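You operate a simulated robot arm through the tools that you are given. There is no shell and no other tool.

The job below is to be done with a simulated two-armed robot. You get a single attempt, and the scene is never put back.

JOB
Rinse the stained flask clear, tip it out and rack it.
Fine: stand it on the white rack; shut the tap; spill nothing. Set down upright: glass flask. What is to be rubbed or washed off counts as gone when no trace of it is left.

The check looks at the end state, three seconds after you hand in, the way a careful person would. Anything else that was tipped, shoved, dropped, spilled or broken makes it a failure.

ROBOT AND FRAMES
Two 7-joint arms with three-finger grippers on one trunk that stands fixed in place. Base frame: the origin is at the foot of the trunk, x ahead of it, y to its left, z up; the work surface is at about z = 850. Units: mm, degrees, N and s.
The left shoulder is at [74, 126, 1182], the right one opposite. With the tool pointing down near the work surface each hand reaches from about 360 to 840 mm from the base axis, measured 20 degrees to its own side. Payload 2.94 kg a hand.
The TCP of each hand is the grasp point between the finger pads, 30 mm short of the fingertips. In the tool frame z runs along the fingers and y along their closing line. The gripper opens to 128 mm; its body begins 93 mm behind the TCP.
Orientation is that of the tool frame in the base frame, as a unit quaternion [x, y, z, w]. With the fingers straight down and closing along the base's y, the tool's x points along the base's -x, its y along +y and its z along -z.

CONTROLS
- The arms move only by the tool send_rows. It takes "left_increments", "right_increments" or both (then of equal length, played together; a hand with none holds still); each is a list that holds one entry, the list of rows, each a list of 7 numbers: the gripper command, from -1 (fully open) to 1 (shut), values between in proportion, then the shift along the base's x, y, z in cm, then the turn, a rotation vector about the base's x, y, z in degrees. In form: [[[fingers, x, y, z, ax, ay, az], ...]]. A call has 1 to 20 rows; each row is the pose to reach, as a shift and turn from the pose commanded when the call began. Rows are played at 5 a second. More than 50 mm and 8.6 degrees between two rows, or a gripper value outside its range, and nothing of the call is played. Where a pose cannot be reached the arm comes as near as it can. A force on the tool above 90 N (or 10 N above the force at the start of the call, whichever is more), or a blocked arm, ends the call early, and 0.2 s more pass. Each finger travels about 84.2 mm/s and halts on what it meets, pressing with about 27 N; the grip force reading is that of the motor and also rises with nothing between the fingers. The clock runs only during rows and for 0.2 s after the last one: add rows that repeat a pose to give the fingers time. It gives the time, the measured TCP pose, the force on the tool (base axes), the opening and the grip force at its end, in the units of the frame above (readings bear some noise), with the torque about the TCP (base axes, N m) and any sound that the robot's microphone picked up.
- Cameras (640 x 400 px; columns grow to the right, rows downward): "scene" is now at [201.4, -7.1, 1380]; the picture's right is [-0.07, -1.00, 0.00], its down [-0.23, 0.02, -0.97] and it looks along [0.97, -0.07, -0.23] (base axes); focal length 214 px, centre (320, 200). "left" rides on the left gripper at [69, 15, -120] in its tool frame; the picture's right is [-0.21, 0.98, 0.00], its down [-0.82, -0.18, -0.54] and it looks along [-0.53, -0.12, 0.84] (tool axes); focal length 251 px, centre (320, 200). "right" rides on the right gripper at [69, -15, -120] in its tool frame; the picture's right is [0.22, 0.98, 0.00], its down [-0.82, 0.18, -0.54] and it looks along [-0.53, 0.12, 0.84] (tool axes); focal length 251 px, centre (320, 200). There is no depth. A picture from a camera that has moved, and an enlarged one, comes with that camera's place and axes in the base frame and with its lens.
- camera(camera): a new picture of that camera. No time passes.
- lift_body(by): moves the trunk up (or, below 0, down) by that many mm; the arms and the scene camera ride with it, the base frame stays. It gives what a move gives, with no picture.
- head_to(pan, tilt): turns the head with the scene camera to pan (to the left, within 80 degrees either way) and tilt (down, from -29 to 69), counted from straight ahead of the robot (the tilt from the chest, where the trunk bows). It gives what a move gives.
- inspect(camera, box): a new picture of the part [left, top, right, bottom] of that camera's present view, enlarged. No time passes.
- job_done(): hands the job in; it is judged then, once.

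Places have to be worked out from the pictures, the camera data and where the tool is seen. Open the grippers and draw the arms clear of the work before you hand the job in, unless the task says otherwise.

The tools are called after ">>>" by a JSON object that holds its "name" and its "arguments". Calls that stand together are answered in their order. send_rows: Moves the arms, as the interface text tells. Its arguments: {"type":"object","properties":{"left_increments":{"type":"array","items":{"type":"array","items":{"type":"array","items":{"type":"number"}}}},"right_increments":{"type":"array","items":{"type":"array","items":{"type":"array","items":{"type":"number"}}}}},"required":[]} The other tools are called the same way: lift_body (by) moves the trunk up or down; head_to (pan, tilt) turns the head that bears the scene camera; camera (camera) takes a picture; inspect (camera, box) takes an enlarged picture of a part of a camera's view; job_done () hands the job in.

At the start:

```text
time_s: 0.0
left_eef_pos: [545.2, 176.8, 1389.5]
left_ee_rot: [-0.001, 1.0, 0.0, 0.001]
left_ft_force: [0.1, -0.4, 0.1]
left_wrist_torque: [0.01, -0.01, 0.02]
left_gripper_width: 128.1
left_finger_force: 0.1
right_eef_pos: [382.2, -153.1, 1388.4]
right_ee_rot: [0.001, 1.0, 0.0, 0.0]
right_ft_force: [0.9, 0.2, -0.3]
right_wrist_torque: [-0.05, 0.03, 0.0]
right_gripper_width: 127.9
right_finger_force: 0.1
trunk travel left (down, up): [-400.0, 147.0]
head pan, tilt (commanded): [-4.2, 13.2]
```

scene: 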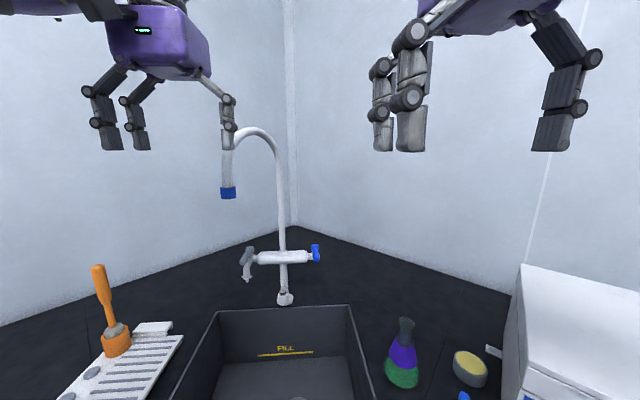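
right: 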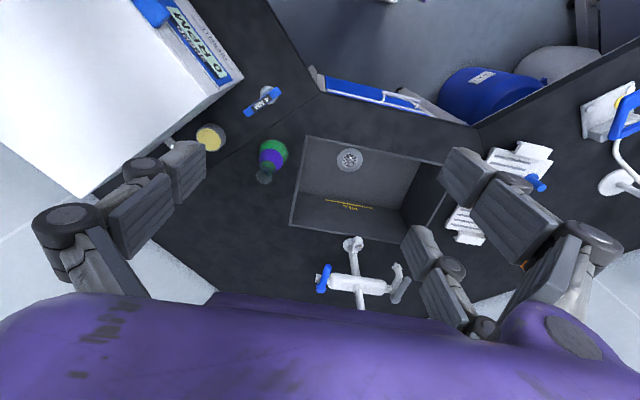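
left: 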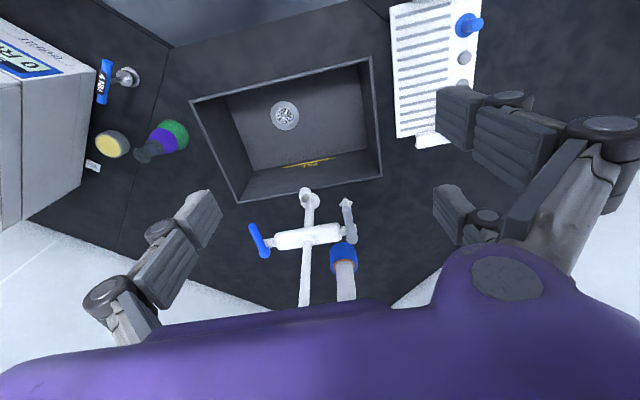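

The first pictures show a sink ahead of me, a faucet with two levers, the flask to its right, and a white rack with an orange tool to its left. I'll tilt the head down to see the work surface better.

>>> {"name": "head_to", "arguments": {"pan": 0, "tilt": 45}}

```text
time_s: 1.0
left_eef_pos: [545.0, 176.9, 1389.7]
left_ee_rot: [0.0, 1.0, -0.001, 0.0]
left_ft_force: [-0.9, 0.0, -0.5]
left_wrist_torque: [0.02, 0.0, 0.0]
left_gripper_width: 127.9
left_finger_force: 0.0
right_eef_pos: [382.9, -153.0, 1388.4]
right_ee_rot: [0.001, 1.0, 0.0, 0.001]
right_ft_force: [0.3, 1.0, 0.9]
right_wrist_torque: [0.0, 0.0, -0.01]
right_gripper_width: 128.2
right_finger_force: 0.0
trunk travel left (down, up): [-400.0, 147.0]
head pan, tilt (commanded): [0.0, 45.0]
```

Head is tilted; now I take a scene picture and close-ups from the wrist cameras.

>>> {"name": "camera", "arguments": {"camera": "scene"}}

>>> {"name": "inspect", "arguments": {"camera": "right", "box": [180, 60, 440, 300]}}

>>> {"name": "inspect", "arguments": {"camera": "left", "box": [60, 0, 500, 300]}}

```text
taken
camera scene: at [189.6, -0.3, 1330.3], right [0.0, -1.0, 0.0], down [-0.71, 0.0, -0.71], along [0.71, 0.0, -0.71], focal length 214 px, centre (320, 200)
```

scene: 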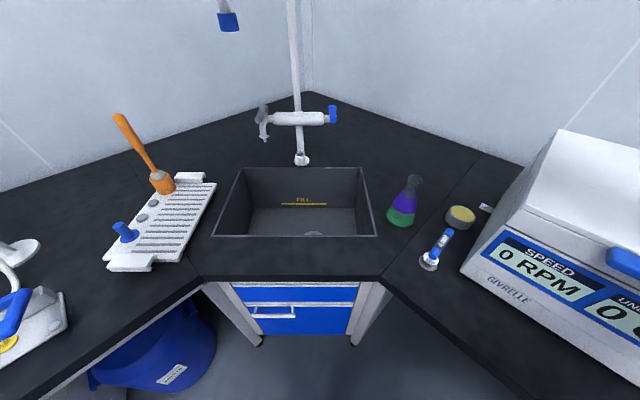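

```text
1.67 times, centred on (310, 180) of right
camera zoom: at [314.9, -167.9, 1509.1], right [-0.21, 0.98, 0.0], down [0.82, 0.18, 0.54], along [0.53, 0.12, -0.84], focal length 419 px, centre (337, 233)
```

zoom: 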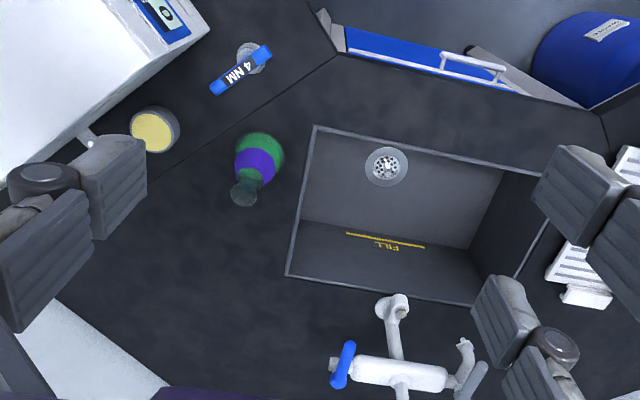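

```text
1.33 times, centred on (280, 150) of left
camera zoom: at [475.2, 192.2, 1509.1], right [0.21, 0.98, 0.0], down [0.82, -0.18, 0.54], along [0.53, -0.12, -0.84], focal length 335 px, centre (373, 267)
```

zoom: 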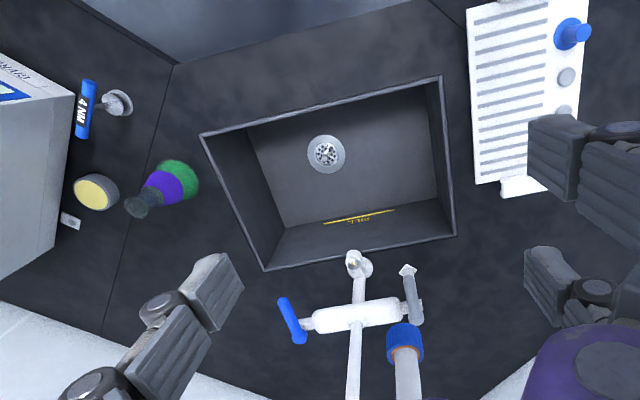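

The wide view puts the sink at roughly x 530–845, y −150–290, with the faucet post near (890, 70). The flask stands near (590, −225). I'll zoom in on each item.

>>> {"name": "inspect", "arguments": {"camera": "scene", "box": [370, 160, 500, 280]}}

>>> {"name": "inspect", "arguments": {"camera": "scene", "box": [90, 100, 230, 280]}}

>>> {"name": "inspect", "arguments": {"camera": "scene", "box": [200, 0, 390, 180]}}

>>> {"name": "inspect", "arguments": {"camera": "left", "box": [230, 170, 390, 300]}}

>>> {"name": "inspect", "arguments": {"camera": "left", "box": [60, 40, 220, 180]}}

>>> {"name": "inspect", "arguments": {"camera": "left", "box": [370, 0, 530, 160]}}

```text
3.33 times, centred on (435, 220) of scene
camera zoom: at [189.6, -0.3, 1330.3], right [0.0, -1.0, 0.0], down [-0.71, 0.0, -0.71], along [0.71, 0.0, -0.71], focal length 715 px, centre (-63, 133)
```

zoom: 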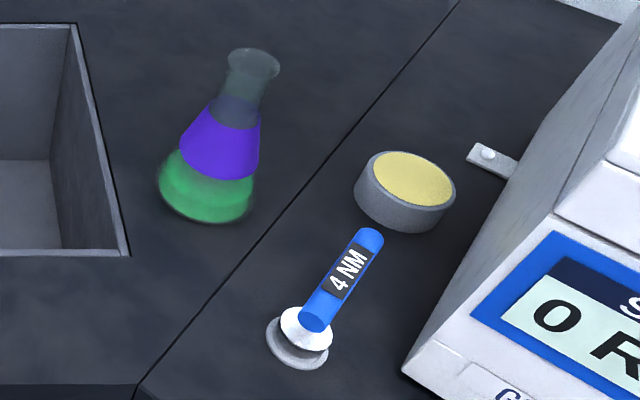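

```text
2.22 times, centred on (160, 190) of scene
camera zoom: at [189.6, -0.3, 1330.3], right [0.0, -1.0, 0.0], down [-0.71, 0.0, -0.71], along [0.71, 0.0, -0.71], focal length 477 px, centre (676, 222)
```

zoom: 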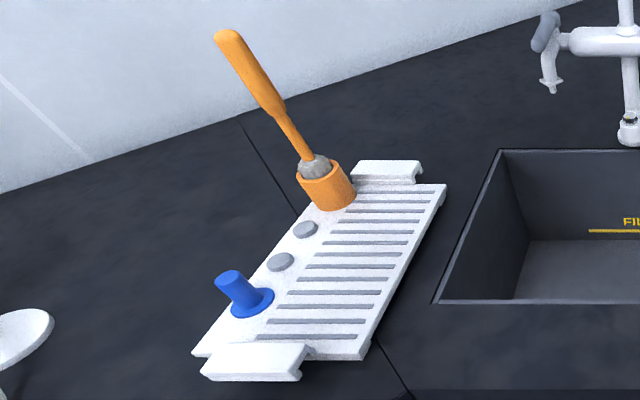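

```text
2.22 times, centred on (295, 90) of scene
camera zoom: at [189.6, -0.3, 1330.3], right [0.0, -1.0, 0.0], down [-0.71, 0.0, -0.71], along [0.71, 0.0, -0.71], focal length 477 px, centre (376, 444)
```

zoom: 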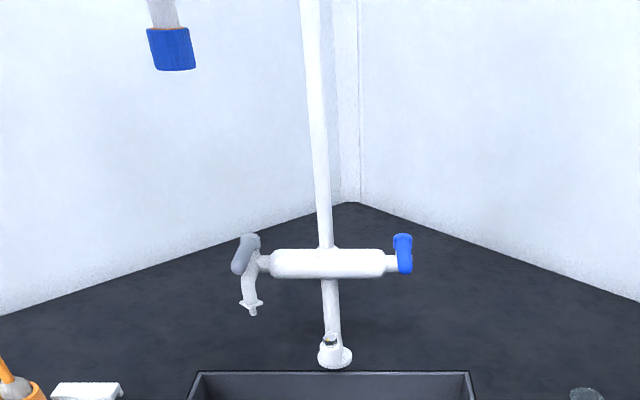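

```text
3.08 times, centred on (310, 235) of left
camera zoom: at [475.2, 192.2, 1509.1], right [0.21, 0.98, 0.0], down [0.82, -0.18, 0.54], along [0.53, -0.12, -0.84], focal length 774 px, centre (351, 92)
```

zoom: 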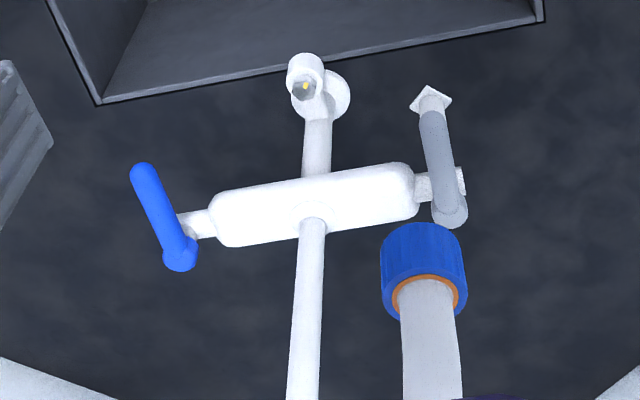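

```text
2.86 times, centred on (140, 110) of left
camera zoom: at [475.2, 192.2, 1509.1], right [0.21, 0.98, 0.0], down [0.82, -0.18, 0.54], along [0.53, -0.12, -0.84], focal length 718 px, centre (834, 457)
```

zoom: 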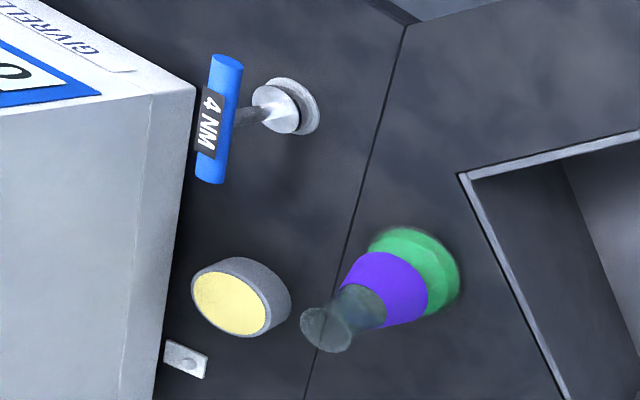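

```text
2.50 times, centred on (450, 80) of left
camera zoom: at [475.2, 192.2, 1509.1], right [0.21, 0.98, 0.0], down [0.82, -0.18, 0.54], along [0.53, -0.12, -0.84], focal length 629 px, centre (-5, 500)
```

zoom: 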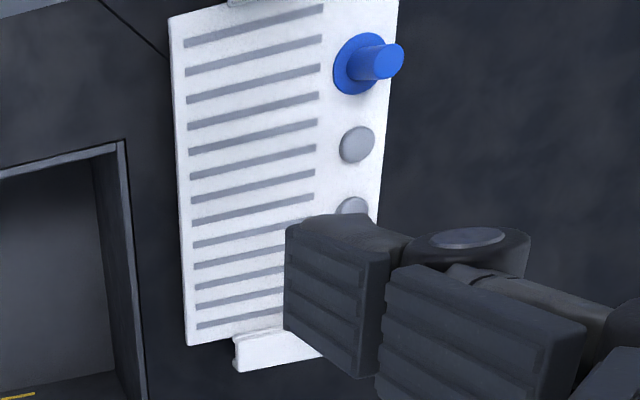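

The flask is a conical one with a purple band and a green band, and it looks about 150 mm tall. The blue lever sits near (842, −37, 1062), the nozzle near (690, 168, 1290) and the rack around x 450–730, y 330–510. I'll move the right hand forward and pitch it up to look closely at the tap.

>>> {"name": "send_rows", "arguments": {"right_increments": [[[-1, 2.2, 0.9, -2.6, 0, -4.4, 0], [-1, 4.4, 1.8, -5.2, 0, -8.8, 0], [-1, 6.7, 2.7, -7.8, 0, -13.1, 0], [-1, 8.9, 3.6, -10.4, 0, -17.5, 0], [-1, 11.1, 4.5, -13.0, 0, -21.9, 0], [-1, 13.3, 5.4, -15.6, 0, -26.3, 0], [-1, 15.5, 6.3, -18.2, 0, -30.6, 0], [-1, 17.8, 7.3, -20.8, 0, -35, 0], [-1, 17.8, 7.3, -20.8, 0, -35, 0]]]}}

>>> {"name": "camera", "arguments": {"camera": "right"}}

>>> {"name": "camera", "arguments": {"camera": "scene"}}

```text
time_s: 3.0
left_eef_pos: [543.3, 177.1, 1390.2]
left_ee_rot: [-0.001, 1.0, 0.0, 0.0]
left_ft_force: [-0.1, 0.0, -0.2]
left_wrist_torque: [0.0, -0.02, 0.0]
left_gripper_width: 127.9
left_finger_force: 0.1
right_eef_pos: [558.4, -80.2, 1180.8]
right_ee_rot: [0.0, 0.953, 0.0, 0.302]
right_ft_force: [-0.1, -0.5, 0.4]
right_wrist_torque: [0.01, -0.02, 0.01]
right_gripper_width: 128.1
right_finger_force: 0.1
trunk travel left (down, up): [-400.0, 147.0]
head pan, tilt (commanded): [0.0, 45.0]
```

```text
taken
camera right: at [434.1, -95.0, 1240.0], right [-0.18, 0.98, -0.12], down [0.36, 0.18, 0.92], along [0.92, 0.12, -0.38], focal length 251 px, centre (320, 200)
```

right: 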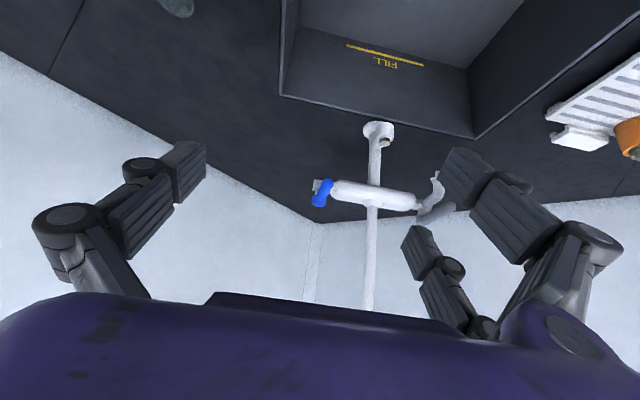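

```text
taken
camera scene: at [188.6, -0.2, 1330.5], right [0.0, -1.0, 0.0], down [-0.71, 0.0, -0.71], along [0.71, 0.0, -0.71], focal length 214 px, centre (320, 200)
```

scene: 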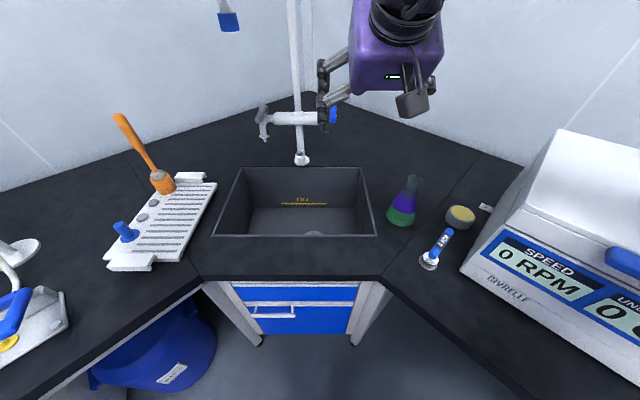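

The right wrist camera now sees the mixer, upside down. I'll enlarge the lever area.

>>> {"name": "inspect", "arguments": {"camera": "right", "box": [290, 100, 470, 240]}}

>>> {"name": "inspect", "arguments": {"camera": "scene", "box": [230, 60, 360, 180]}}

```text
2.86 times, centred on (380, 170) of right
camera zoom: at [434.1, -95.0, 1240.0], right [-0.18, 0.98, -0.12], down [0.36, 0.18, 0.92], along [0.92, 0.12, -0.38], focal length 718 px, centre (149, 286)
```

zoom: 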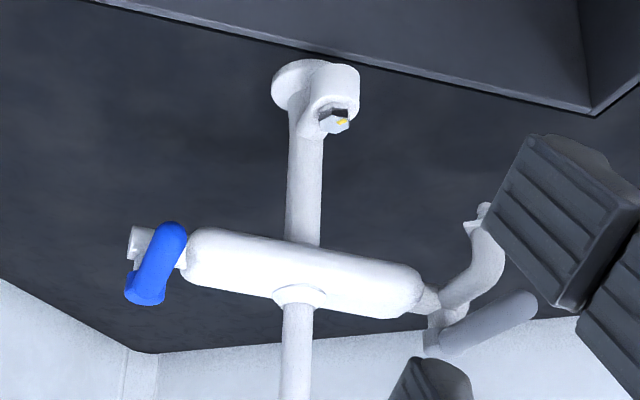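

```text
3.33 times, centred on (295, 120) of scene
camera zoom: at [188.6, -0.2, 1330.5], right [0.0, -1.0, 0.0], down [-0.71, 0.0, -0.71], along [0.71, 0.0, -0.71], focal length 715 px, centre (403, 467)
```

zoom: 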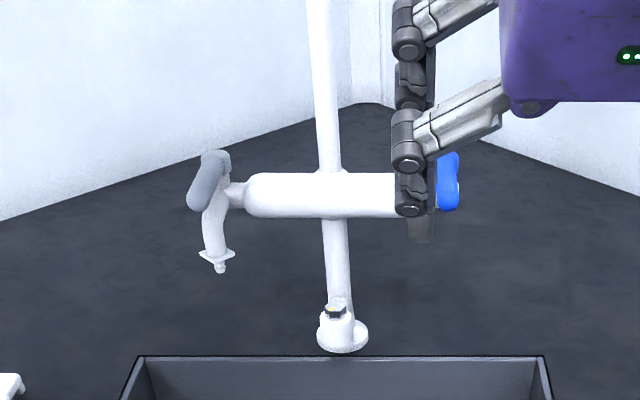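

Triangulating between the two wrist views, the blue lever runs from a hub at about (880, −39, 1062) to a tip at about (795, −40, 1058). The grey lever mirrors it at y ≈ 179. I need to know which axis they pivot on, so I'll zoom in tightly.

>>> {"name": "inspect", "arguments": {"camera": "right", "box": [300, 150, 370, 215]}}

>>> {"name": "inspect", "arguments": {"camera": "right", "box": [385, 140, 465, 225]}}

>>> {"name": "inspect", "arguments": {"camera": "left", "box": [235, 205, 320, 275]}}

>>> {"name": "inspect", "arguments": {"camera": "left", "box": [310, 180, 380, 290]}}

```text
6.15 times, centred on (335, 182) of right
camera zoom: at [434.1, -95.0, 1240.0], right [-0.18, 0.98, -0.12], down [0.36, 0.18, 0.92], along [0.92, 0.12, -0.38], focal length 1547 px, centre (228, 308)
```

zoom: 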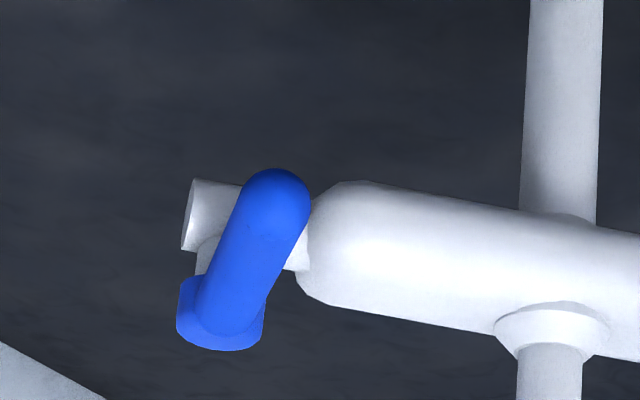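

```text
4.71 times, centred on (425, 182) of right
camera zoom: at [434.1, -95.0, 1240.0], right [-0.18, 0.98, -0.12], down [0.36, 0.18, 0.92], along [0.92, 0.12, -0.38], focal length 1183 px, centre (-174, 282)
```

zoom: 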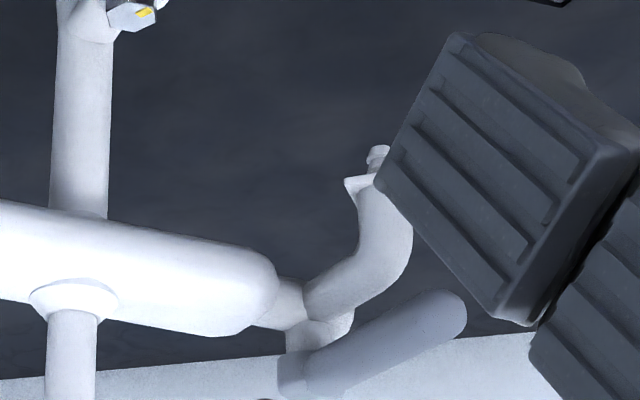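

```text
5.71 times, centred on (278, 240) of left
camera zoom: at [474.1, 192.3, 1509.6], right [0.21, 0.98, 0.0], down [0.82, -0.18, 0.54], along [0.53, -0.12, -0.84], focal length 1437 px, centre (563, -29)
```

zoom: 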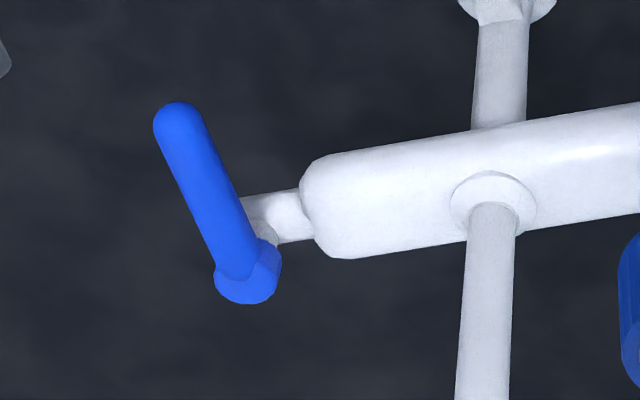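

```text
3.64 times, centred on (345, 235) of left
camera zoom: at [474.1, 192.3, 1509.6], right [0.21, 0.98, 0.0], down [0.82, -0.18, 0.54], along [0.53, -0.12, -0.84], focal length 914 px, centre (229, 73)
```

zoom: 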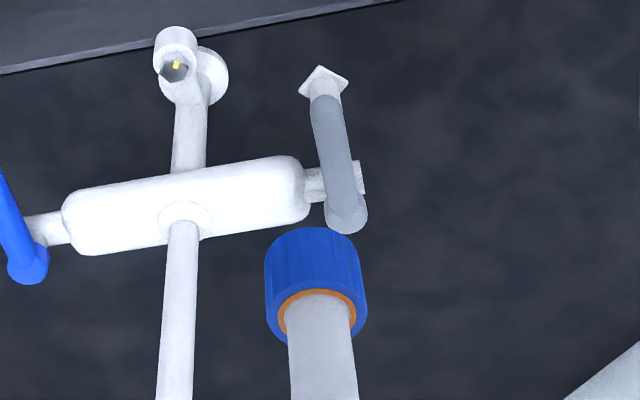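

The blue lever sits on a vertical stem, so it's a quarter-turn valve that swings sideways. I'll bring the right hand above the lever tip with the fingers partly closed, ready to straddle it.

>>> {"name": "send_rows", "arguments": {"right_increments": [[[-0.8, 4.0, 0.6, 0, 0, 1.6, 0], [-0.6, 8.0, 1.2, 0, 0, 3.2, 0], [-0.4, 12.0, 1.9, -0.5, 0, 4.8, 0], [-0.4, 16.0, 2.6, -1.0, 0, 6.4, 0], [-0.4, 20.0, 3.3, -1.5, 0, 8.0, 0], [-0.4, 22.5, 3.7, -2.0, 0, 9.0, 0], [-0.4, 24.8, 4.0, -3.0, 0, 10.0, 0], [-0.4, 24.8, 4.0, -3.0, 0, 10.0, 0]]]}}

>>> {"name": "camera", "arguments": {"camera": "right"}}

>>> {"name": "inspect", "arguments": {"camera": "scene", "box": [230, 20, 430, 180]}}

>>> {"name": "inspect", "arguments": {"camera": "left", "box": [160, 140, 400, 320]}}

```text
time_s: 4.8
left_eef_pos: [544.0, 178.4, 1390.9]
left_ee_rot: [-0.001, 1.0, -0.001, 0.001]
left_ft_force: [0.1, 1.1, -0.2]
left_wrist_torque: [0.01, 0.03, -0.02]
left_gripper_width: 128.1
left_finger_force: 0.0
right_eef_pos: [705.7, -180.2, 1159.1]
right_ee_rot: [0.0, 0.973, 0.0, 0.229]
right_ft_force: [-0.8, -0.2, -0.3]
right_wrist_torque: [-0.01, 0.01, 0.02]
right_gripper_width: 89.8
right_finger_force: 0.0
right hand out of reach, approached as far as the arm can: row 1, 2, 3, 4, 5, 6, 7, 8
trunk travel left (down, up): [-400.0, 147.0]
head pan, tilt (commanded): [0.0, 45.0]
```

```text
taken
camera right: at [590.5, -195.0, 1236.4], right [-0.19, 0.98, -0.1], down [0.5, 0.18, 0.85], along [0.85, 0.12, -0.52], focal length 251 px, centre (320, 200)
```

right: 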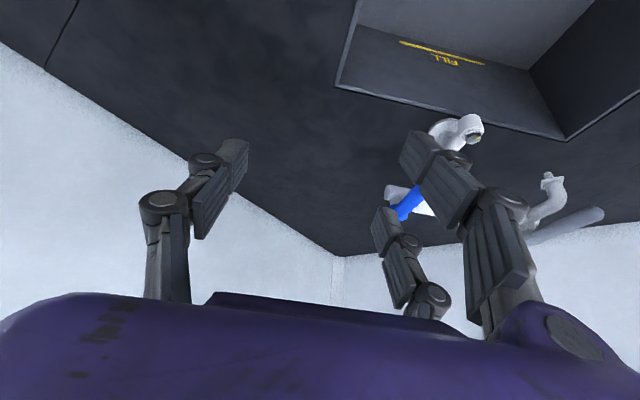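

```text
2.50 times, centred on (330, 100) of scene
camera zoom: at [188.7, 0.3, 1330.5], right [0.0, -1.0, 0.0], down [-0.71, 0.0, -0.71], along [0.71, 0.0, -0.71], focal length 536 px, centre (295, 450)
```

zoom: 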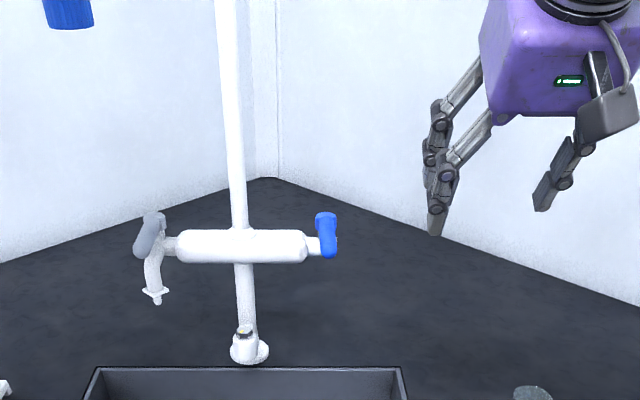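

```text
2.22 times, centred on (280, 230) of left
camera zoom: at [474.0, 193.0, 1509.7], right [0.21, 0.98, 0.0], down [0.82, -0.18, 0.54], along [0.53, -0.12, -0.84], focal length 559 px, centre (409, 133)
```

zoom: 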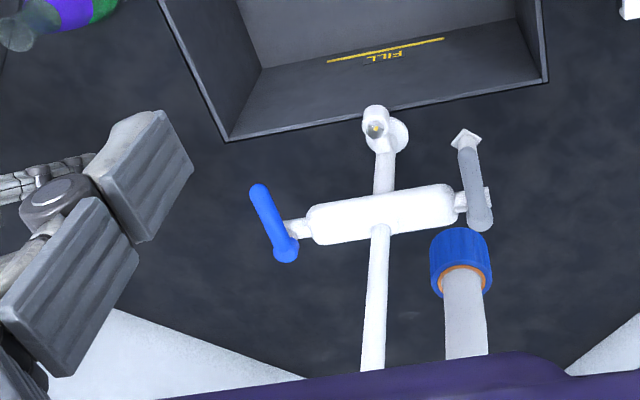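

That pose was out of the right arm's reach with the hand pitched so steeply, and it stopped at (706, −180, 1159). I'll back off, flatten the pitch, close the fingers and check where the arm ends up.

>>> {"name": "send_rows", "arguments": {"right_increments": [[[0, -2, -2, 0, 0, -5, 0], [0.5, -4, -4, 0, 0, -10, 0], [1, -6, -6, 0, 0, -15, 0], [1, -8, -8, 0, 0, -20, 0], [1, -10, -10, 0, 0, -25, 0], [1, -10, -10, 0, 0, -30, 0], [1, -10, -10, 0, 0, -30, 0]]]}}

>>> {"name": "camera", "arguments": {"camera": "right"}}

```text
time_s: 6.4
left_eef_pos: [544.6, 177.4, 1389.6]
left_ee_rot: [-0.002, 1.0, 0.0, 0.0]
left_ft_force: [0.0, 0.1, -0.8]
left_wrist_torque: [0.0, -0.01, 0.03]
left_gripper_width: 127.8
left_finger_force: 0.1
right_eef_pos: [607.5, -271.8, 1163.7]
right_ee_rot: [-0.001, 0.887, 0.001, 0.463]
right_ft_force: [0.4, -0.1, -0.9]
right_wrist_torque: [-0.02, -0.01, 0.02]
right_gripper_width: 0.0
right_finger_force: 3.2
trunk travel left (down, up): [-400.0, 147.0]
head pan, tilt (commanded): [0.0, 45.0]
```

```text
taken
camera right: at [468.9, -287.5, 1175.4], right [-0.12, 0.98, -0.18], down [0.03, 0.18, 0.98], along [0.99, 0.12, -0.05], focal length 251 px, centre (320, 200)
```

right: 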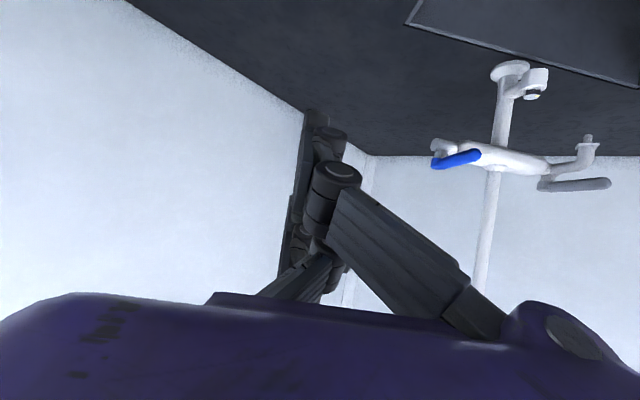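

The arm reached (607, −272, 1164) at about 35° pitch with the fist closed, so shifts are counted from the clipped pose. Next I'll move the closed fist towards the lever from its right side, stopping short.

>>> {"name": "send_rows", "arguments": {"right_increments": [[[1, 2.7, 2.8, -1.5, 0, 0, 0], [1, 5.4, 5.6, -3.0, 0, 0, 0], [1, 8.1, 8.4, -4.5, 0, 0, 0], [1, 10.8, 11.2, -6.0, 0, 0, 0], [1, 13.2, 14.0, -7.4, 0, 0, 0], [1, 13.2, 14.0, -7.4, 0, 0, 0]]]}}

>>> {"name": "camera", "arguments": {"camera": "right"}}

>>> {"name": "inspect", "arguments": {"camera": "scene", "box": [230, 20, 430, 180]}}

>>> {"name": "inspect", "arguments": {"camera": "left", "box": [160, 140, 400, 320]}}

```text
time_s: 7.8
left_eef_pos: [544.6, 176.7, 1390.3]
left_ee_rot: [-0.001, 1.0, 0.0, 0.0]
left_ft_force: [-0.4, -1.0, 0.6]
left_wrist_torque: [-0.02, -0.02, -0.01]
left_gripper_width: 127.8
left_finger_force: 0.1
right_eef_pos: [740.1, -133.9, 1087.3]
right_ee_rot: [0.001, 0.887, -0.001, 0.462]
right_ft_force: [-0.8, -0.4, 0.6]
right_wrist_torque: [0.0, -0.03, 0.02]
right_gripper_width: 0.1
right_finger_force: 2.8
trunk travel left (down, up): [-400.0, 147.0]
head pan, tilt (commanded): [0.0, 45.0]
```

```text
taken
camera right: at [601.7, -148.9, 1101.0], right [-0.12, 0.98, -0.18], down [0.03, 0.18, 0.98], along [0.99, 0.11, -0.05], focal length 251 px, centre (320, 200)
```

right: 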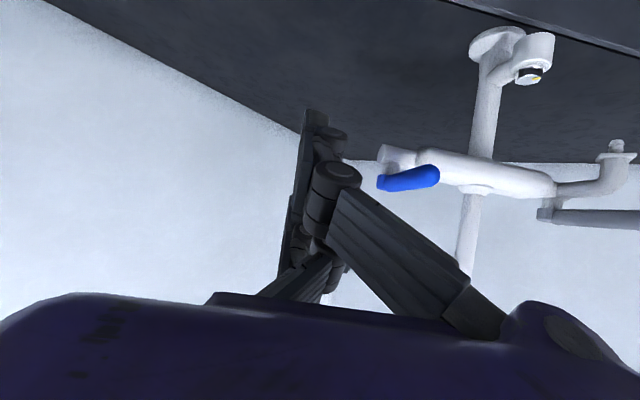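

```text
2.50 times, centred on (330, 100) of scene
camera zoom: at [189.3, -0.5, 1330.4], right [0.0, -1.0, 0.0], down [-0.71, 0.0, -0.71], along [0.71, 0.0, -0.71], focal length 536 px, centre (295, 450)
```

zoom: 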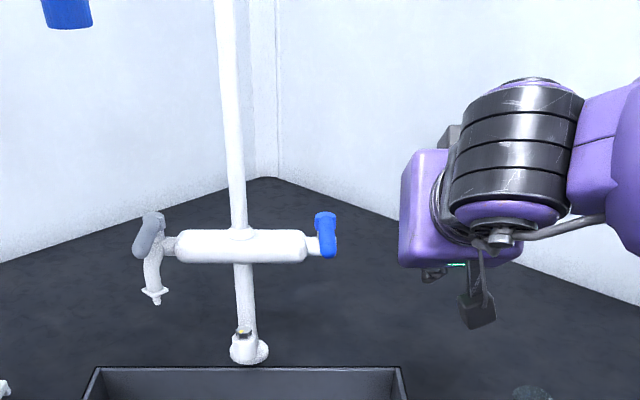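

```text
2.22 times, centred on (280, 230) of left
camera zoom: at [474.9, 192.0, 1509.3], right [0.21, 0.98, 0.0], down [0.82, -0.18, 0.54], along [0.53, -0.12, -0.84], focal length 559 px, centre (409, 133)
```

zoom: 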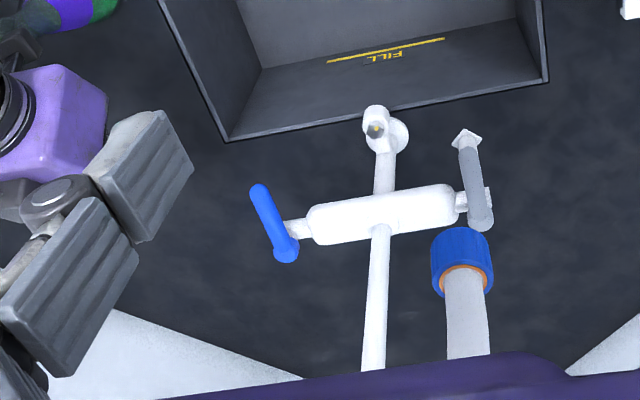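

The fist is now at (740, −134, 1087). My plan is to let the lower finger's tip overlap the bar from its −y side and nudge it towards +y, watching the force. First I'll go beside the tip without touching it.

>>> {"name": "send_rows", "arguments": {"right_increments": [[[1, 2.6, 0.8, 0.2, 0, 0, 0], [1, 5.2, 1.6, 0.4, 0, 0, 0], [1, 7.8, 2.4, 0.6, 0, 0, 0], [1, 7.8, 2.4, 0.6, 0, 0, 0]]]}}

>>> {"name": "inspect", "arguments": {"camera": "right", "box": [240, 60, 520, 260]}}

>>> {"name": "inspect", "arguments": {"camera": "scene", "box": [230, 20, 430, 180]}}

```text
time_s: 8.8
left_eef_pos: [545.7, 177.8, 1389.3]
left_ee_rot: [-0.001, 1.0, 0.0, 0.0]
left_ft_force: [-0.6, -0.2, 1.0]
left_wrist_torque: [-0.01, -0.03, 0.0]
left_gripper_width: 127.7
left_finger_force: 0.0
right_eef_pos: [739.3, -132.4, 1088.3]
right_ee_rot: [0.0, 0.887, 0.0, 0.462]
right_ft_force: [-0.7, 0.1, -0.5]
right_wrist_torque: [-0.01, 0.0, 0.03]
right_gripper_width: 0.0
right_finger_force: 2.7
right hand out of reach, approached as far as the arm can: row 1, 2, 3, 4
trunk travel left (down, up): [-400.0, 147.0]
head pan, tilt (commanded): [0.0, 45.0]
```

```text
2.00 times, centred on (380, 160) of right
camera zoom: at [601.4, -148.3, 1100.5], right [-0.12, 0.98, -0.18], down [0.03, 0.18, 0.98], along [0.99, 0.12, -0.05], focal length 503 px, centre (200, 280)
```

zoom: 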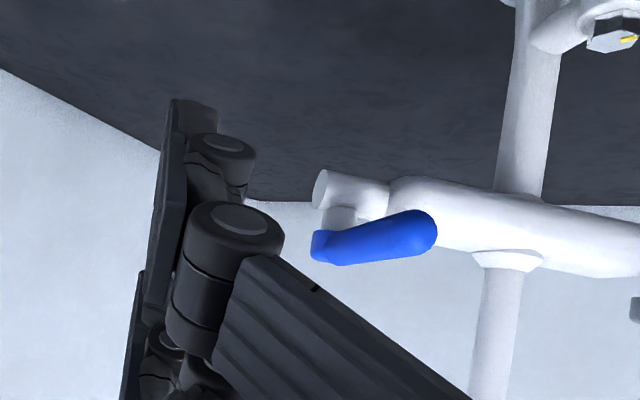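

```text
2.50 times, centred on (330, 100) of scene
camera zoom: at [189.6, -0.3, 1330.3], right [0.0, -1.0, 0.0], down [-0.71, 0.0, -0.71], along [0.71, 0.0, -0.71], focal length 536 px, centre (295, 450)
```

zoom: 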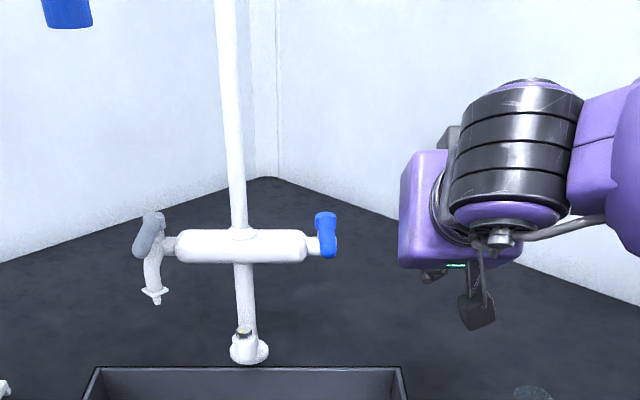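

At 35° pitch with the hand facing straight ahead, this is the reach limit: the forearm comes in from the right and the wrist is bent hard. I'll yaw the hand 30° to the left, which should be more natural for this arm, and back off slightly while doing so.

>>> {"name": "send_rows", "arguments": {"right_increments": [[[1, -1, -1, 0.2, 0, 0, 7.5], [1, -2, -2, 0.4, 0, 0, 15], [1, -2, -2, 0.6, 0, 0, 22.5], [1, -2, -2, 0.6, 0, 0, 30], [1, -2, -2, 0.6, 0, 0, 30]]]}}

>>> {"name": "camera", "arguments": {"camera": "right"}}

>>> {"name": "camera", "arguments": {"camera": "scene"}}

```text
time_s: 10.0
left_eef_pos: [544.1, 177.1, 1389.3]
left_ee_rot: [-0.001, 1.0, 0.0, 0.001]
left_ft_force: [0.1, -0.8, 0.5]
left_wrist_torque: [-0.02, 0.02, 0.0]
left_gripper_width: 128.2
left_finger_force: 0.1
right_eef_pos: [717.2, -153.2, 1093.3]
right_ee_rot: [-0.23, 0.856, 0.12, 0.446]
right_ft_force: [0.0, 0.1, -0.2]
right_wrist_torque: [0.04, -0.04, 0.02]
right_gripper_width: 0.0
right_finger_force: 3.5
trunk travel left (down, up): [-400.0, 147.0]
head pan, tilt (commanded): [0.0, 45.0]
```

```text
taken
camera right: at [605.6, -235.2, 1107.0], right [-0.59, 0.78, -0.18], down [-0.07, 0.17, 0.98], along [0.8, 0.6, -0.05], focal length 251 px, centre (320, 200)
```

right: 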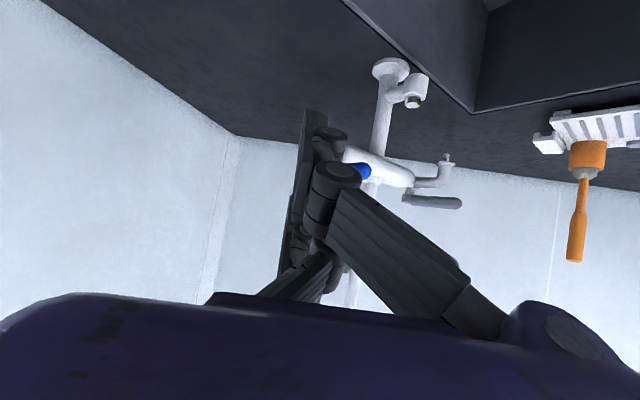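

```text
taken
camera scene: at [189.8, -0.3, 1330.2], right [0.0, -1.0, 0.0], down [-0.71, 0.0, -0.71], along [0.71, 0.0, -0.71], focal length 214 px, centre (320, 200)
```

scene: 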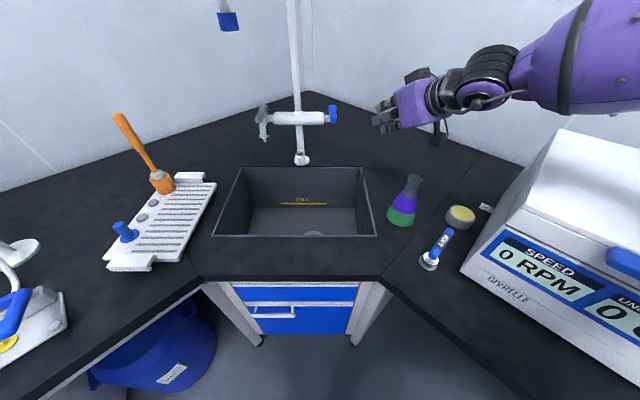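

The yawed pose was reached easily at (717, −153, 1093). I'll step forward to about (800, −100, 1100), still to the −y side of the lever.

>>> {"name": "send_rows", "arguments": {"right_increments": [[[1, 2.8, 1.7, 0.2, 0, 0, 0], [1, 5.6, 3.4, 0.4, 0, 0, 0], [1, 8.3, 5.1, 0.7, 0, 0, 0], [1, 8.3, 5.1, 0.7, 0, 0, 0]]]}}

>>> {"name": "inspect", "arguments": {"camera": "right", "box": [240, 60, 520, 260]}}

>>> {"name": "inspect", "arguments": {"camera": "scene", "box": [230, 20, 430, 180]}}

>>> {"name": "inspect", "arguments": {"camera": "left", "box": [160, 140, 400, 320]}}

```text
time_s: 11.0
left_eef_pos: [545.0, 177.3, 1389.9]
left_ee_rot: [-0.001, 1.0, -0.001, 0.001]
left_ft_force: [0.2, 0.5, -0.1]
left_wrist_torque: [-0.01, -0.01, 0.01]
left_gripper_width: 128.1
left_finger_force: 0.1
right_eef_pos: [789.5, -109.9, 1101.1]
right_ee_rot: [-0.23, 0.857, 0.119, 0.446]
right_ft_force: [0.6, -0.1, -0.2]
right_wrist_torque: [0.01, -0.02, -0.03]
right_gripper_width: 0.0
right_finger_force: 3.0
right hand out of reach, approached as far as the arm can: row 3, 4
trunk travel left (down, up): [-400.0, 147.0]
head pan, tilt (commanded): [0.0, 45.0]
```

```text
2.00 times, centred on (380, 160) of right
camera zoom: at [677.9, -191.6, 1115.0], right [-0.59, 0.78, -0.18], down [-0.07, 0.17, 0.98], along [0.8, 0.6, -0.05], focal length 503 px, centre (200, 280)
```

zoom: 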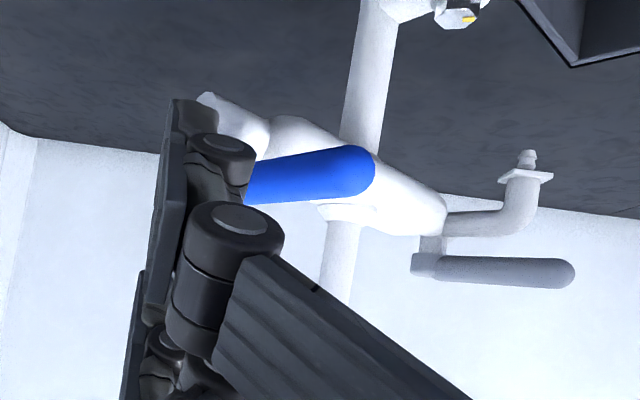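

```text
2.50 times, centred on (330, 100) of scene
camera zoom: at [188.5, 0.5, 1330.5], right [0.0, -1.0, 0.0], down [-0.71, 0.0, -0.71], along [0.71, 0.0, -0.71], focal length 536 px, centre (295, 450)
```

zoom: 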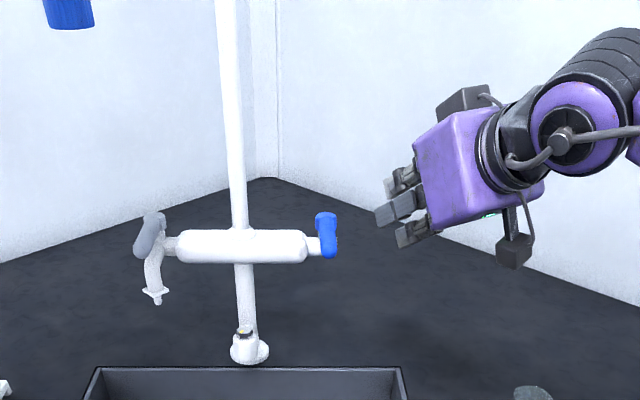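

```text
2.22 times, centred on (280, 230) of left
camera zoom: at [473.9, 193.3, 1509.6], right [0.21, 0.98, 0.0], down [0.82, -0.18, 0.54], along [0.53, -0.12, -0.84], focal length 559 px, centre (409, 133)
```

zoom: 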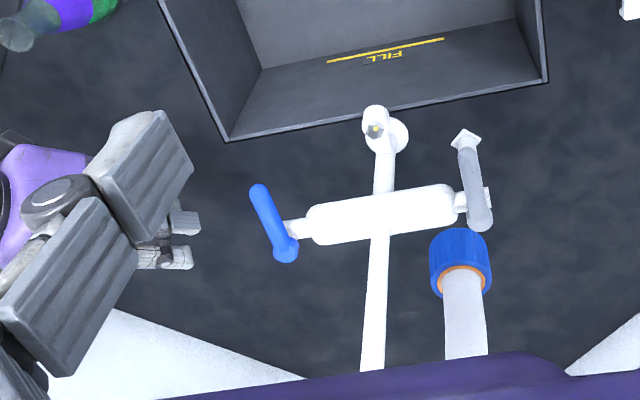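

Reached (790, −110, 1101), again at the limit. I'll yaw the hand further to the left, flatten it to about 20° pitch, and then see how far it can go.

>>> {"name": "send_rows", "arguments": {"right_increments": [[[1, -0.5, -0.5, 0, 3.19, -3.8, 6.63], [1, -0.5, -0.5, 0, 6.38, -7.6, 13.26], [1, -0.5, -0.5, 0, 9.56, -11.4, 19.89], [1, 0.5, 0, -0.1, 9.56, -11.4, 19.89], [1, 1.5, 1.0, -0.2, 9.56, -11.4, 19.89], [1, 1.5, 1.0, -0.2, 9.56, -11.4, 19.89]]]}}

>>> {"name": "inspect", "arguments": {"camera": "right", "box": [240, 60, 520, 260]}}

>>> {"name": "inspect", "arguments": {"camera": "scene", "box": [230, 20, 430, 180]}}

```text
time_s: 12.4
left_eef_pos: [545.2, 177.0, 1389.9]
left_ee_rot: [-0.001, 1.0, -0.001, 0.001]
left_ft_force: [0.3, -0.7, 0.2]
left_wrist_torque: [0.0, 0.03, -0.01]
left_gripper_width: 128.0
left_finger_force: 0.1
right_eef_pos: [740.3, -49.0, 1085.4]
right_ee_rot: [-0.329, 0.749, 0.221, 0.532]
right_ft_force: [0.4, -0.5, 0.5]
right_wrist_torque: [0.02, -0.01, 0.02]
right_gripper_width: 0.0
right_finger_force: 3.4
right hand out of reach, approached as far as the arm can: row 2, 3, 4, 5, 6
trunk travel left (down, up): [-400.0, 147.0]
head pan, tilt (commanded): [0.0, 45.0]
```

```text
2.00 times, centred on (380, 160) of right
camera zoom: at [657.8, -158.5, 1061.0], right [-0.76, 0.62, -0.22], down [-0.3, -0.03, 0.95], along [0.58, 0.79, 0.21], focal length 503 px, centre (200, 280)
```

zoom: 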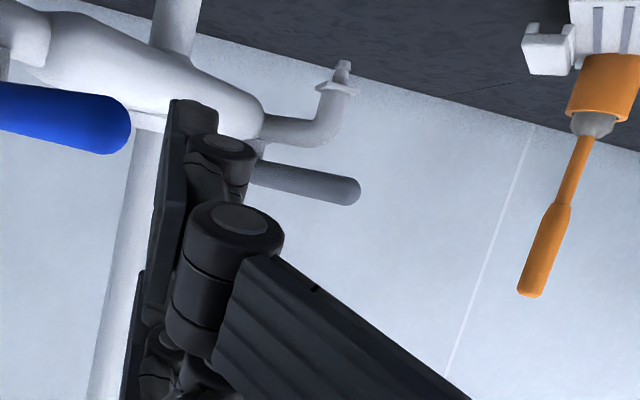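

```text
2.50 times, centred on (330, 100) of scene
camera zoom: at [189.6, -0.6, 1330.3], right [0.0, -1.0, 0.0], down [-0.71, 0.0, -0.71], along [0.71, 0.0, -0.71], focal length 536 px, centre (295, 450)
```

zoom: 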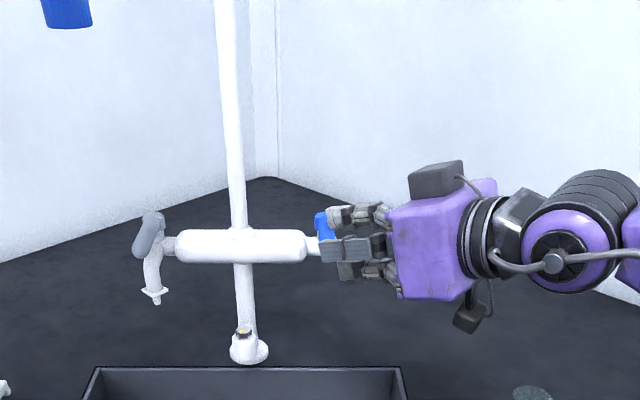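

The hand swung to (740, −49, 1085) just in front of the lever without touching it. Over-reach commands clearly make large detours, so I'll keep steps small. I'll retreat and set a gentler 20° yaw with 15° pitch.

>>> {"name": "send_rows", "arguments": {"right_increments": [[[1, -1.5, -2.0, 0.5, 0.53, -0.81, -5.26], [1, -3, -4.0, 1.0, 1.06, -1.62, -10.52], [1, -4, -6.5, 1.5, 1.59, -2.43, -15.78], [1, -5, -9, 2.0, 2.12, -3.24, -21.04], [1, -5, -10.1, 2.5, 2.65, -4.05, -26.3], [1, -5, -10.1, 2.5, 2.65, -4.05, -26.3]]]}}

>>> {"name": "camera", "arguments": {"camera": "scene"}}

```text
time_s: 13.8
left_eef_pos: [544.8, 175.8, 1389.7]
left_ee_rot: [-0.001, 1.0, 0.0, 0.0]
left_ft_force: [0.0, -0.5, 0.0]
left_wrist_torque: [0.01, 0.03, -0.04]
left_gripper_width: 128.7
left_finger_force: 0.1
right_eef_pos: [696.1, -153.3, 1135.8]
right_ee_rot: [-0.146, 0.785, 0.099, 0.595]
right_ft_force: [0.3, 0.6, -0.1]
right_wrist_torque: [0.0, -0.01, 0.02]
right_gripper_width: 0.0
right_finger_force: 3.0
right hand out of reach, approached as far as the arm can: row 1, 3, 4, 5, 6
trunk travel left (down, up): [-400.0, 147.0]
head pan, tilt (commanded): [0.0, 45.0]
```

```text
taken
camera scene: at [189.6, -0.5, 1330.2], right [0.0, -1.0, 0.0], down [-0.71, 0.0, -0.71], along [0.71, 0.0, -0.71], focal length 214 px, centre (320, 200)
```

scene: 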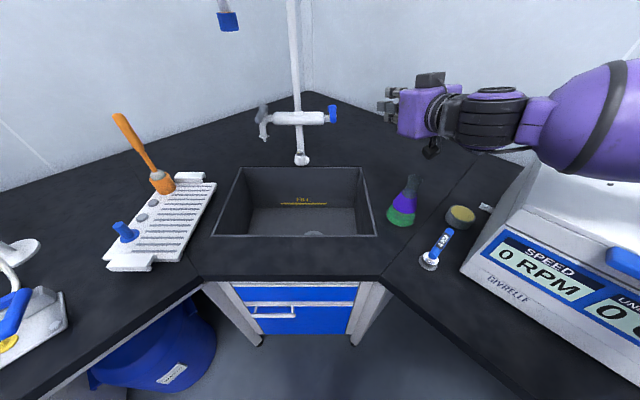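

At low pitch the arm floats too high, because the shoulders are high and the forearm slopes down steeply. Lowering the trunk should make flat hand poses reachable. First I'll pull both hands up and back so nothing is hit on the way down.

>>> {"name": "send_rows", "arguments": {"right_increments": [[[1, -2.5, -2.5, 3, 0, 0, 0], [1, -5, -5, 6, 0, 0, 0], [1, -7.5, -7.5, 9, 0, 0, 0], [1, -10, -10, 12, 0, 0, 0], [1, -12.5, -12.5, 15, 0, 0, 0], [1, -15, -15, 17, 0, 0, 0], [1, -17, -17, 18, 0, 0, 0], [1, -17, -17, 18, 0, 0, 0]]], "left_increments": [[[-1, -1.5, 1.5, 0, 0, 0, 0], [-1, -3, 3, 0, 0, 0, 0], [-1, -4.5, 4.5, 0, 0, 0, 0], [-1, -6, 6, 0, 0, 0, 0], [-1, -7.5, 7.5, 0, 0, 0, 0], [-1, -8, 9, 0, 0, 0, 0], [-1, -8, 10, 0, 0, 0, 0], [-1, -8, 10, 0, 0, 0, 0]]]}}

>>> {"name": "camera", "arguments": {"camera": "scene"}}

```text
time_s: 15.6
left_eef_pos: [487.5, 255.9, 1345.9]
left_ee_rot: [-0.001, 1.0, -0.001, 0.001]
left_ft_force: [0.2, 0.9, 0.2]
left_wrist_torque: [0.0, -0.04, 0.01]
left_gripper_width: 128.2
left_finger_force: 0.0
left hand out of reach, approached as far as the arm can: row 2, 3, 4, 5, 6, 7, 8
right_eef_pos: [522.5, -323.3, 1314.3]
right_ee_rot: [-0.145, 0.78, 0.099, 0.601]
right_ft_force: [0.8, 0.3, 0.4]
right_wrist_torque: [0.01, -0.02, 0.01]
right_gripper_width: 0.0
right_finger_force: 3.2
trunk travel left (down, up): [-400.0, 147.0]
head pan, tilt (commanded): [0.0, 45.0]
```

```text
taken
camera scene: at [189.7, -0.4, 1330.2], right [0.0, -1.0, 0.0], down [-0.71, 0.0, -0.71], along [0.71, 0.0, -0.71], focal length 214 px, centre (320, 200)
```

scene: 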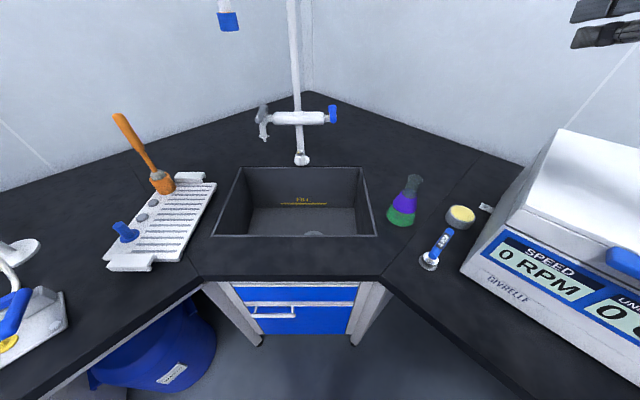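

Before lowering the trunk I want to know where the right elbow is relative to the centrifuge, so I'll look to the right.

>>> {"name": "head_to", "arguments": {"pan": -55, "tilt": 30}}

>>> {"name": "camera", "arguments": {"camera": "scene"}}

```text
time_s: 16.8
left_eef_pos: [486.3, 255.9, 1344.1]
left_ee_rot: [-0.002, 1.0, -0.001, 0.001]
left_ft_force: [0.1, 0.2, 0.1]
left_wrist_torque: [-0.01, -0.04, -0.02]
left_gripper_width: 127.9
left_finger_force: 0.0
right_eef_pos: [522.3, -322.6, 1313.7]
right_ee_rot: [-0.145, 0.779, 0.1, 0.602]
right_ft_force: [0.0, 0.3, -0.8]
right_wrist_torque: [-0.01, -0.01, 0.01]
right_gripper_width: 0.0
right_finger_force: 3.5
trunk travel left (down, up): [-400.0, 147.0]
head pan, tilt (commanded): [-55.0, 30.0]
```

```text
taken
camera scene: at [160.2, -74.3, 1352.9], right [-0.82, -0.57, 0.0], down [-0.29, 0.41, -0.87], along [0.5, -0.71, -0.5], focal length 214 px, centre (320, 200)
```

scene: 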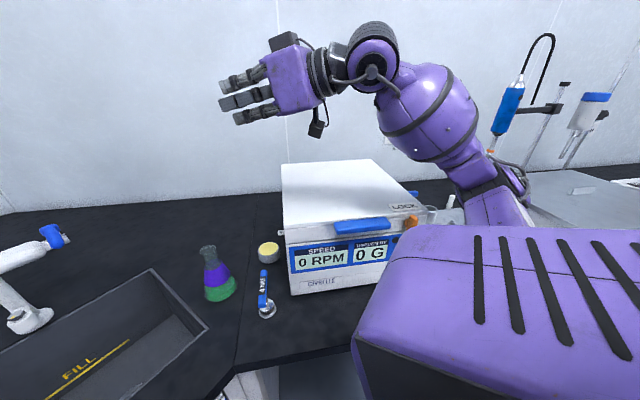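

The right arm is above and in front of the centrifuge, and the elbow looks clear of it. I'll lower the trunk in stages and check each time.

>>> {"name": "lift_body", "arguments": {"by": -90}}

>>> {"name": "camera", "arguments": {"camera": "scene"}}

```text
time_s: 18.1
left_eef_pos: [489.1, 265.1, 1232.0]
left_ee_rot: [0.0, 1.0, -0.005, -0.031]
left_ft_force: [0.3, -0.2, 0.1]
left_wrist_torque: [0.02, -0.01, 0.03]
left_gripper_width: 128.0
left_finger_force: 0.1
right_eef_pos: [500.9, -312.9, 1238.8]
right_ee_rot: [-0.15, 0.773, 0.092, 0.609]
right_ft_force: [0.5, -0.4, 1.4]
right_wrist_torque: [0.01, 0.0, 0.03]
right_gripper_width: 0.2
right_finger_force: 3.1
trunk travel left (down, up): [-310.0, 237.0]
head pan, tilt (commanded): [-55.0, 30.0]
```

```text
taken
camera scene: at [157.2, -65.0, 1267.5], right [-0.82, -0.57, -0.01], down [-0.27, 0.4, -0.88], along [0.51, -0.71, -0.48], focal length 214 px, centre (320, 200)
```

scene: 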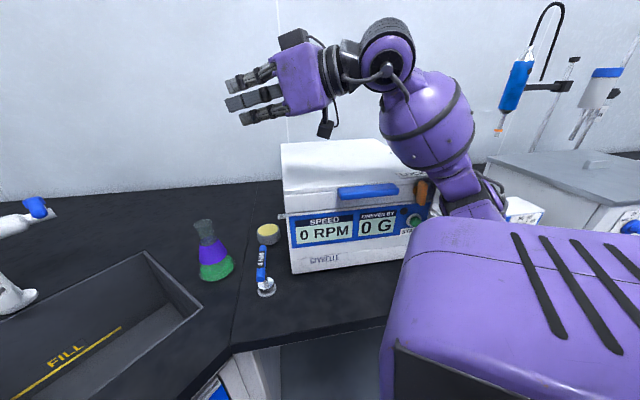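

No contact; the arm is still well clear. I'll continue down another 90 mm.

>>> {"name": "lift_body", "arguments": {"by": -90}}

>>> {"name": "camera", "arguments": {"camera": "scene"}}

```text
time_s: 19.1
left_eef_pos: [481.5, 263.3, 1133.3]
left_ee_rot: [-0.001, 0.999, -0.006, -0.047]
left_ft_force: [-0.6, 0.0, -0.3]
left_wrist_torque: [-0.04, -0.1, 0.02]
left_gripper_width: 127.8
left_finger_force: 0.2
right_eef_pos: [457.0, -286.8, 1212.7]
right_ee_rot: [-0.202, 0.746, 0.031, 0.634]
right_ft_force: [-2.4, -1.8, 2.9]
right_wrist_torque: [-0.09, 0.24, 0.01]
right_gripper_width: 0.2
right_finger_force: 3.2
trunk travel left (down, up): [-227.0, 321.0]
head pan, tilt (commanded): [-55.0, 30.0]
stopped: the arm was blocked; the commanded pose is now the measured one
```

```text
taken
camera scene: at [147.1, -66.0, 1186.1], right [-0.82, -0.57, -0.04], down [-0.24, 0.4, -0.88], along [0.52, -0.71, -0.47], focal length 214 px, centre (320, 200)
```

scene: 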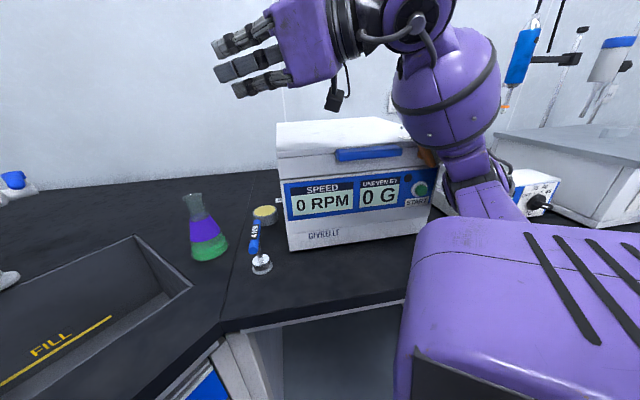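

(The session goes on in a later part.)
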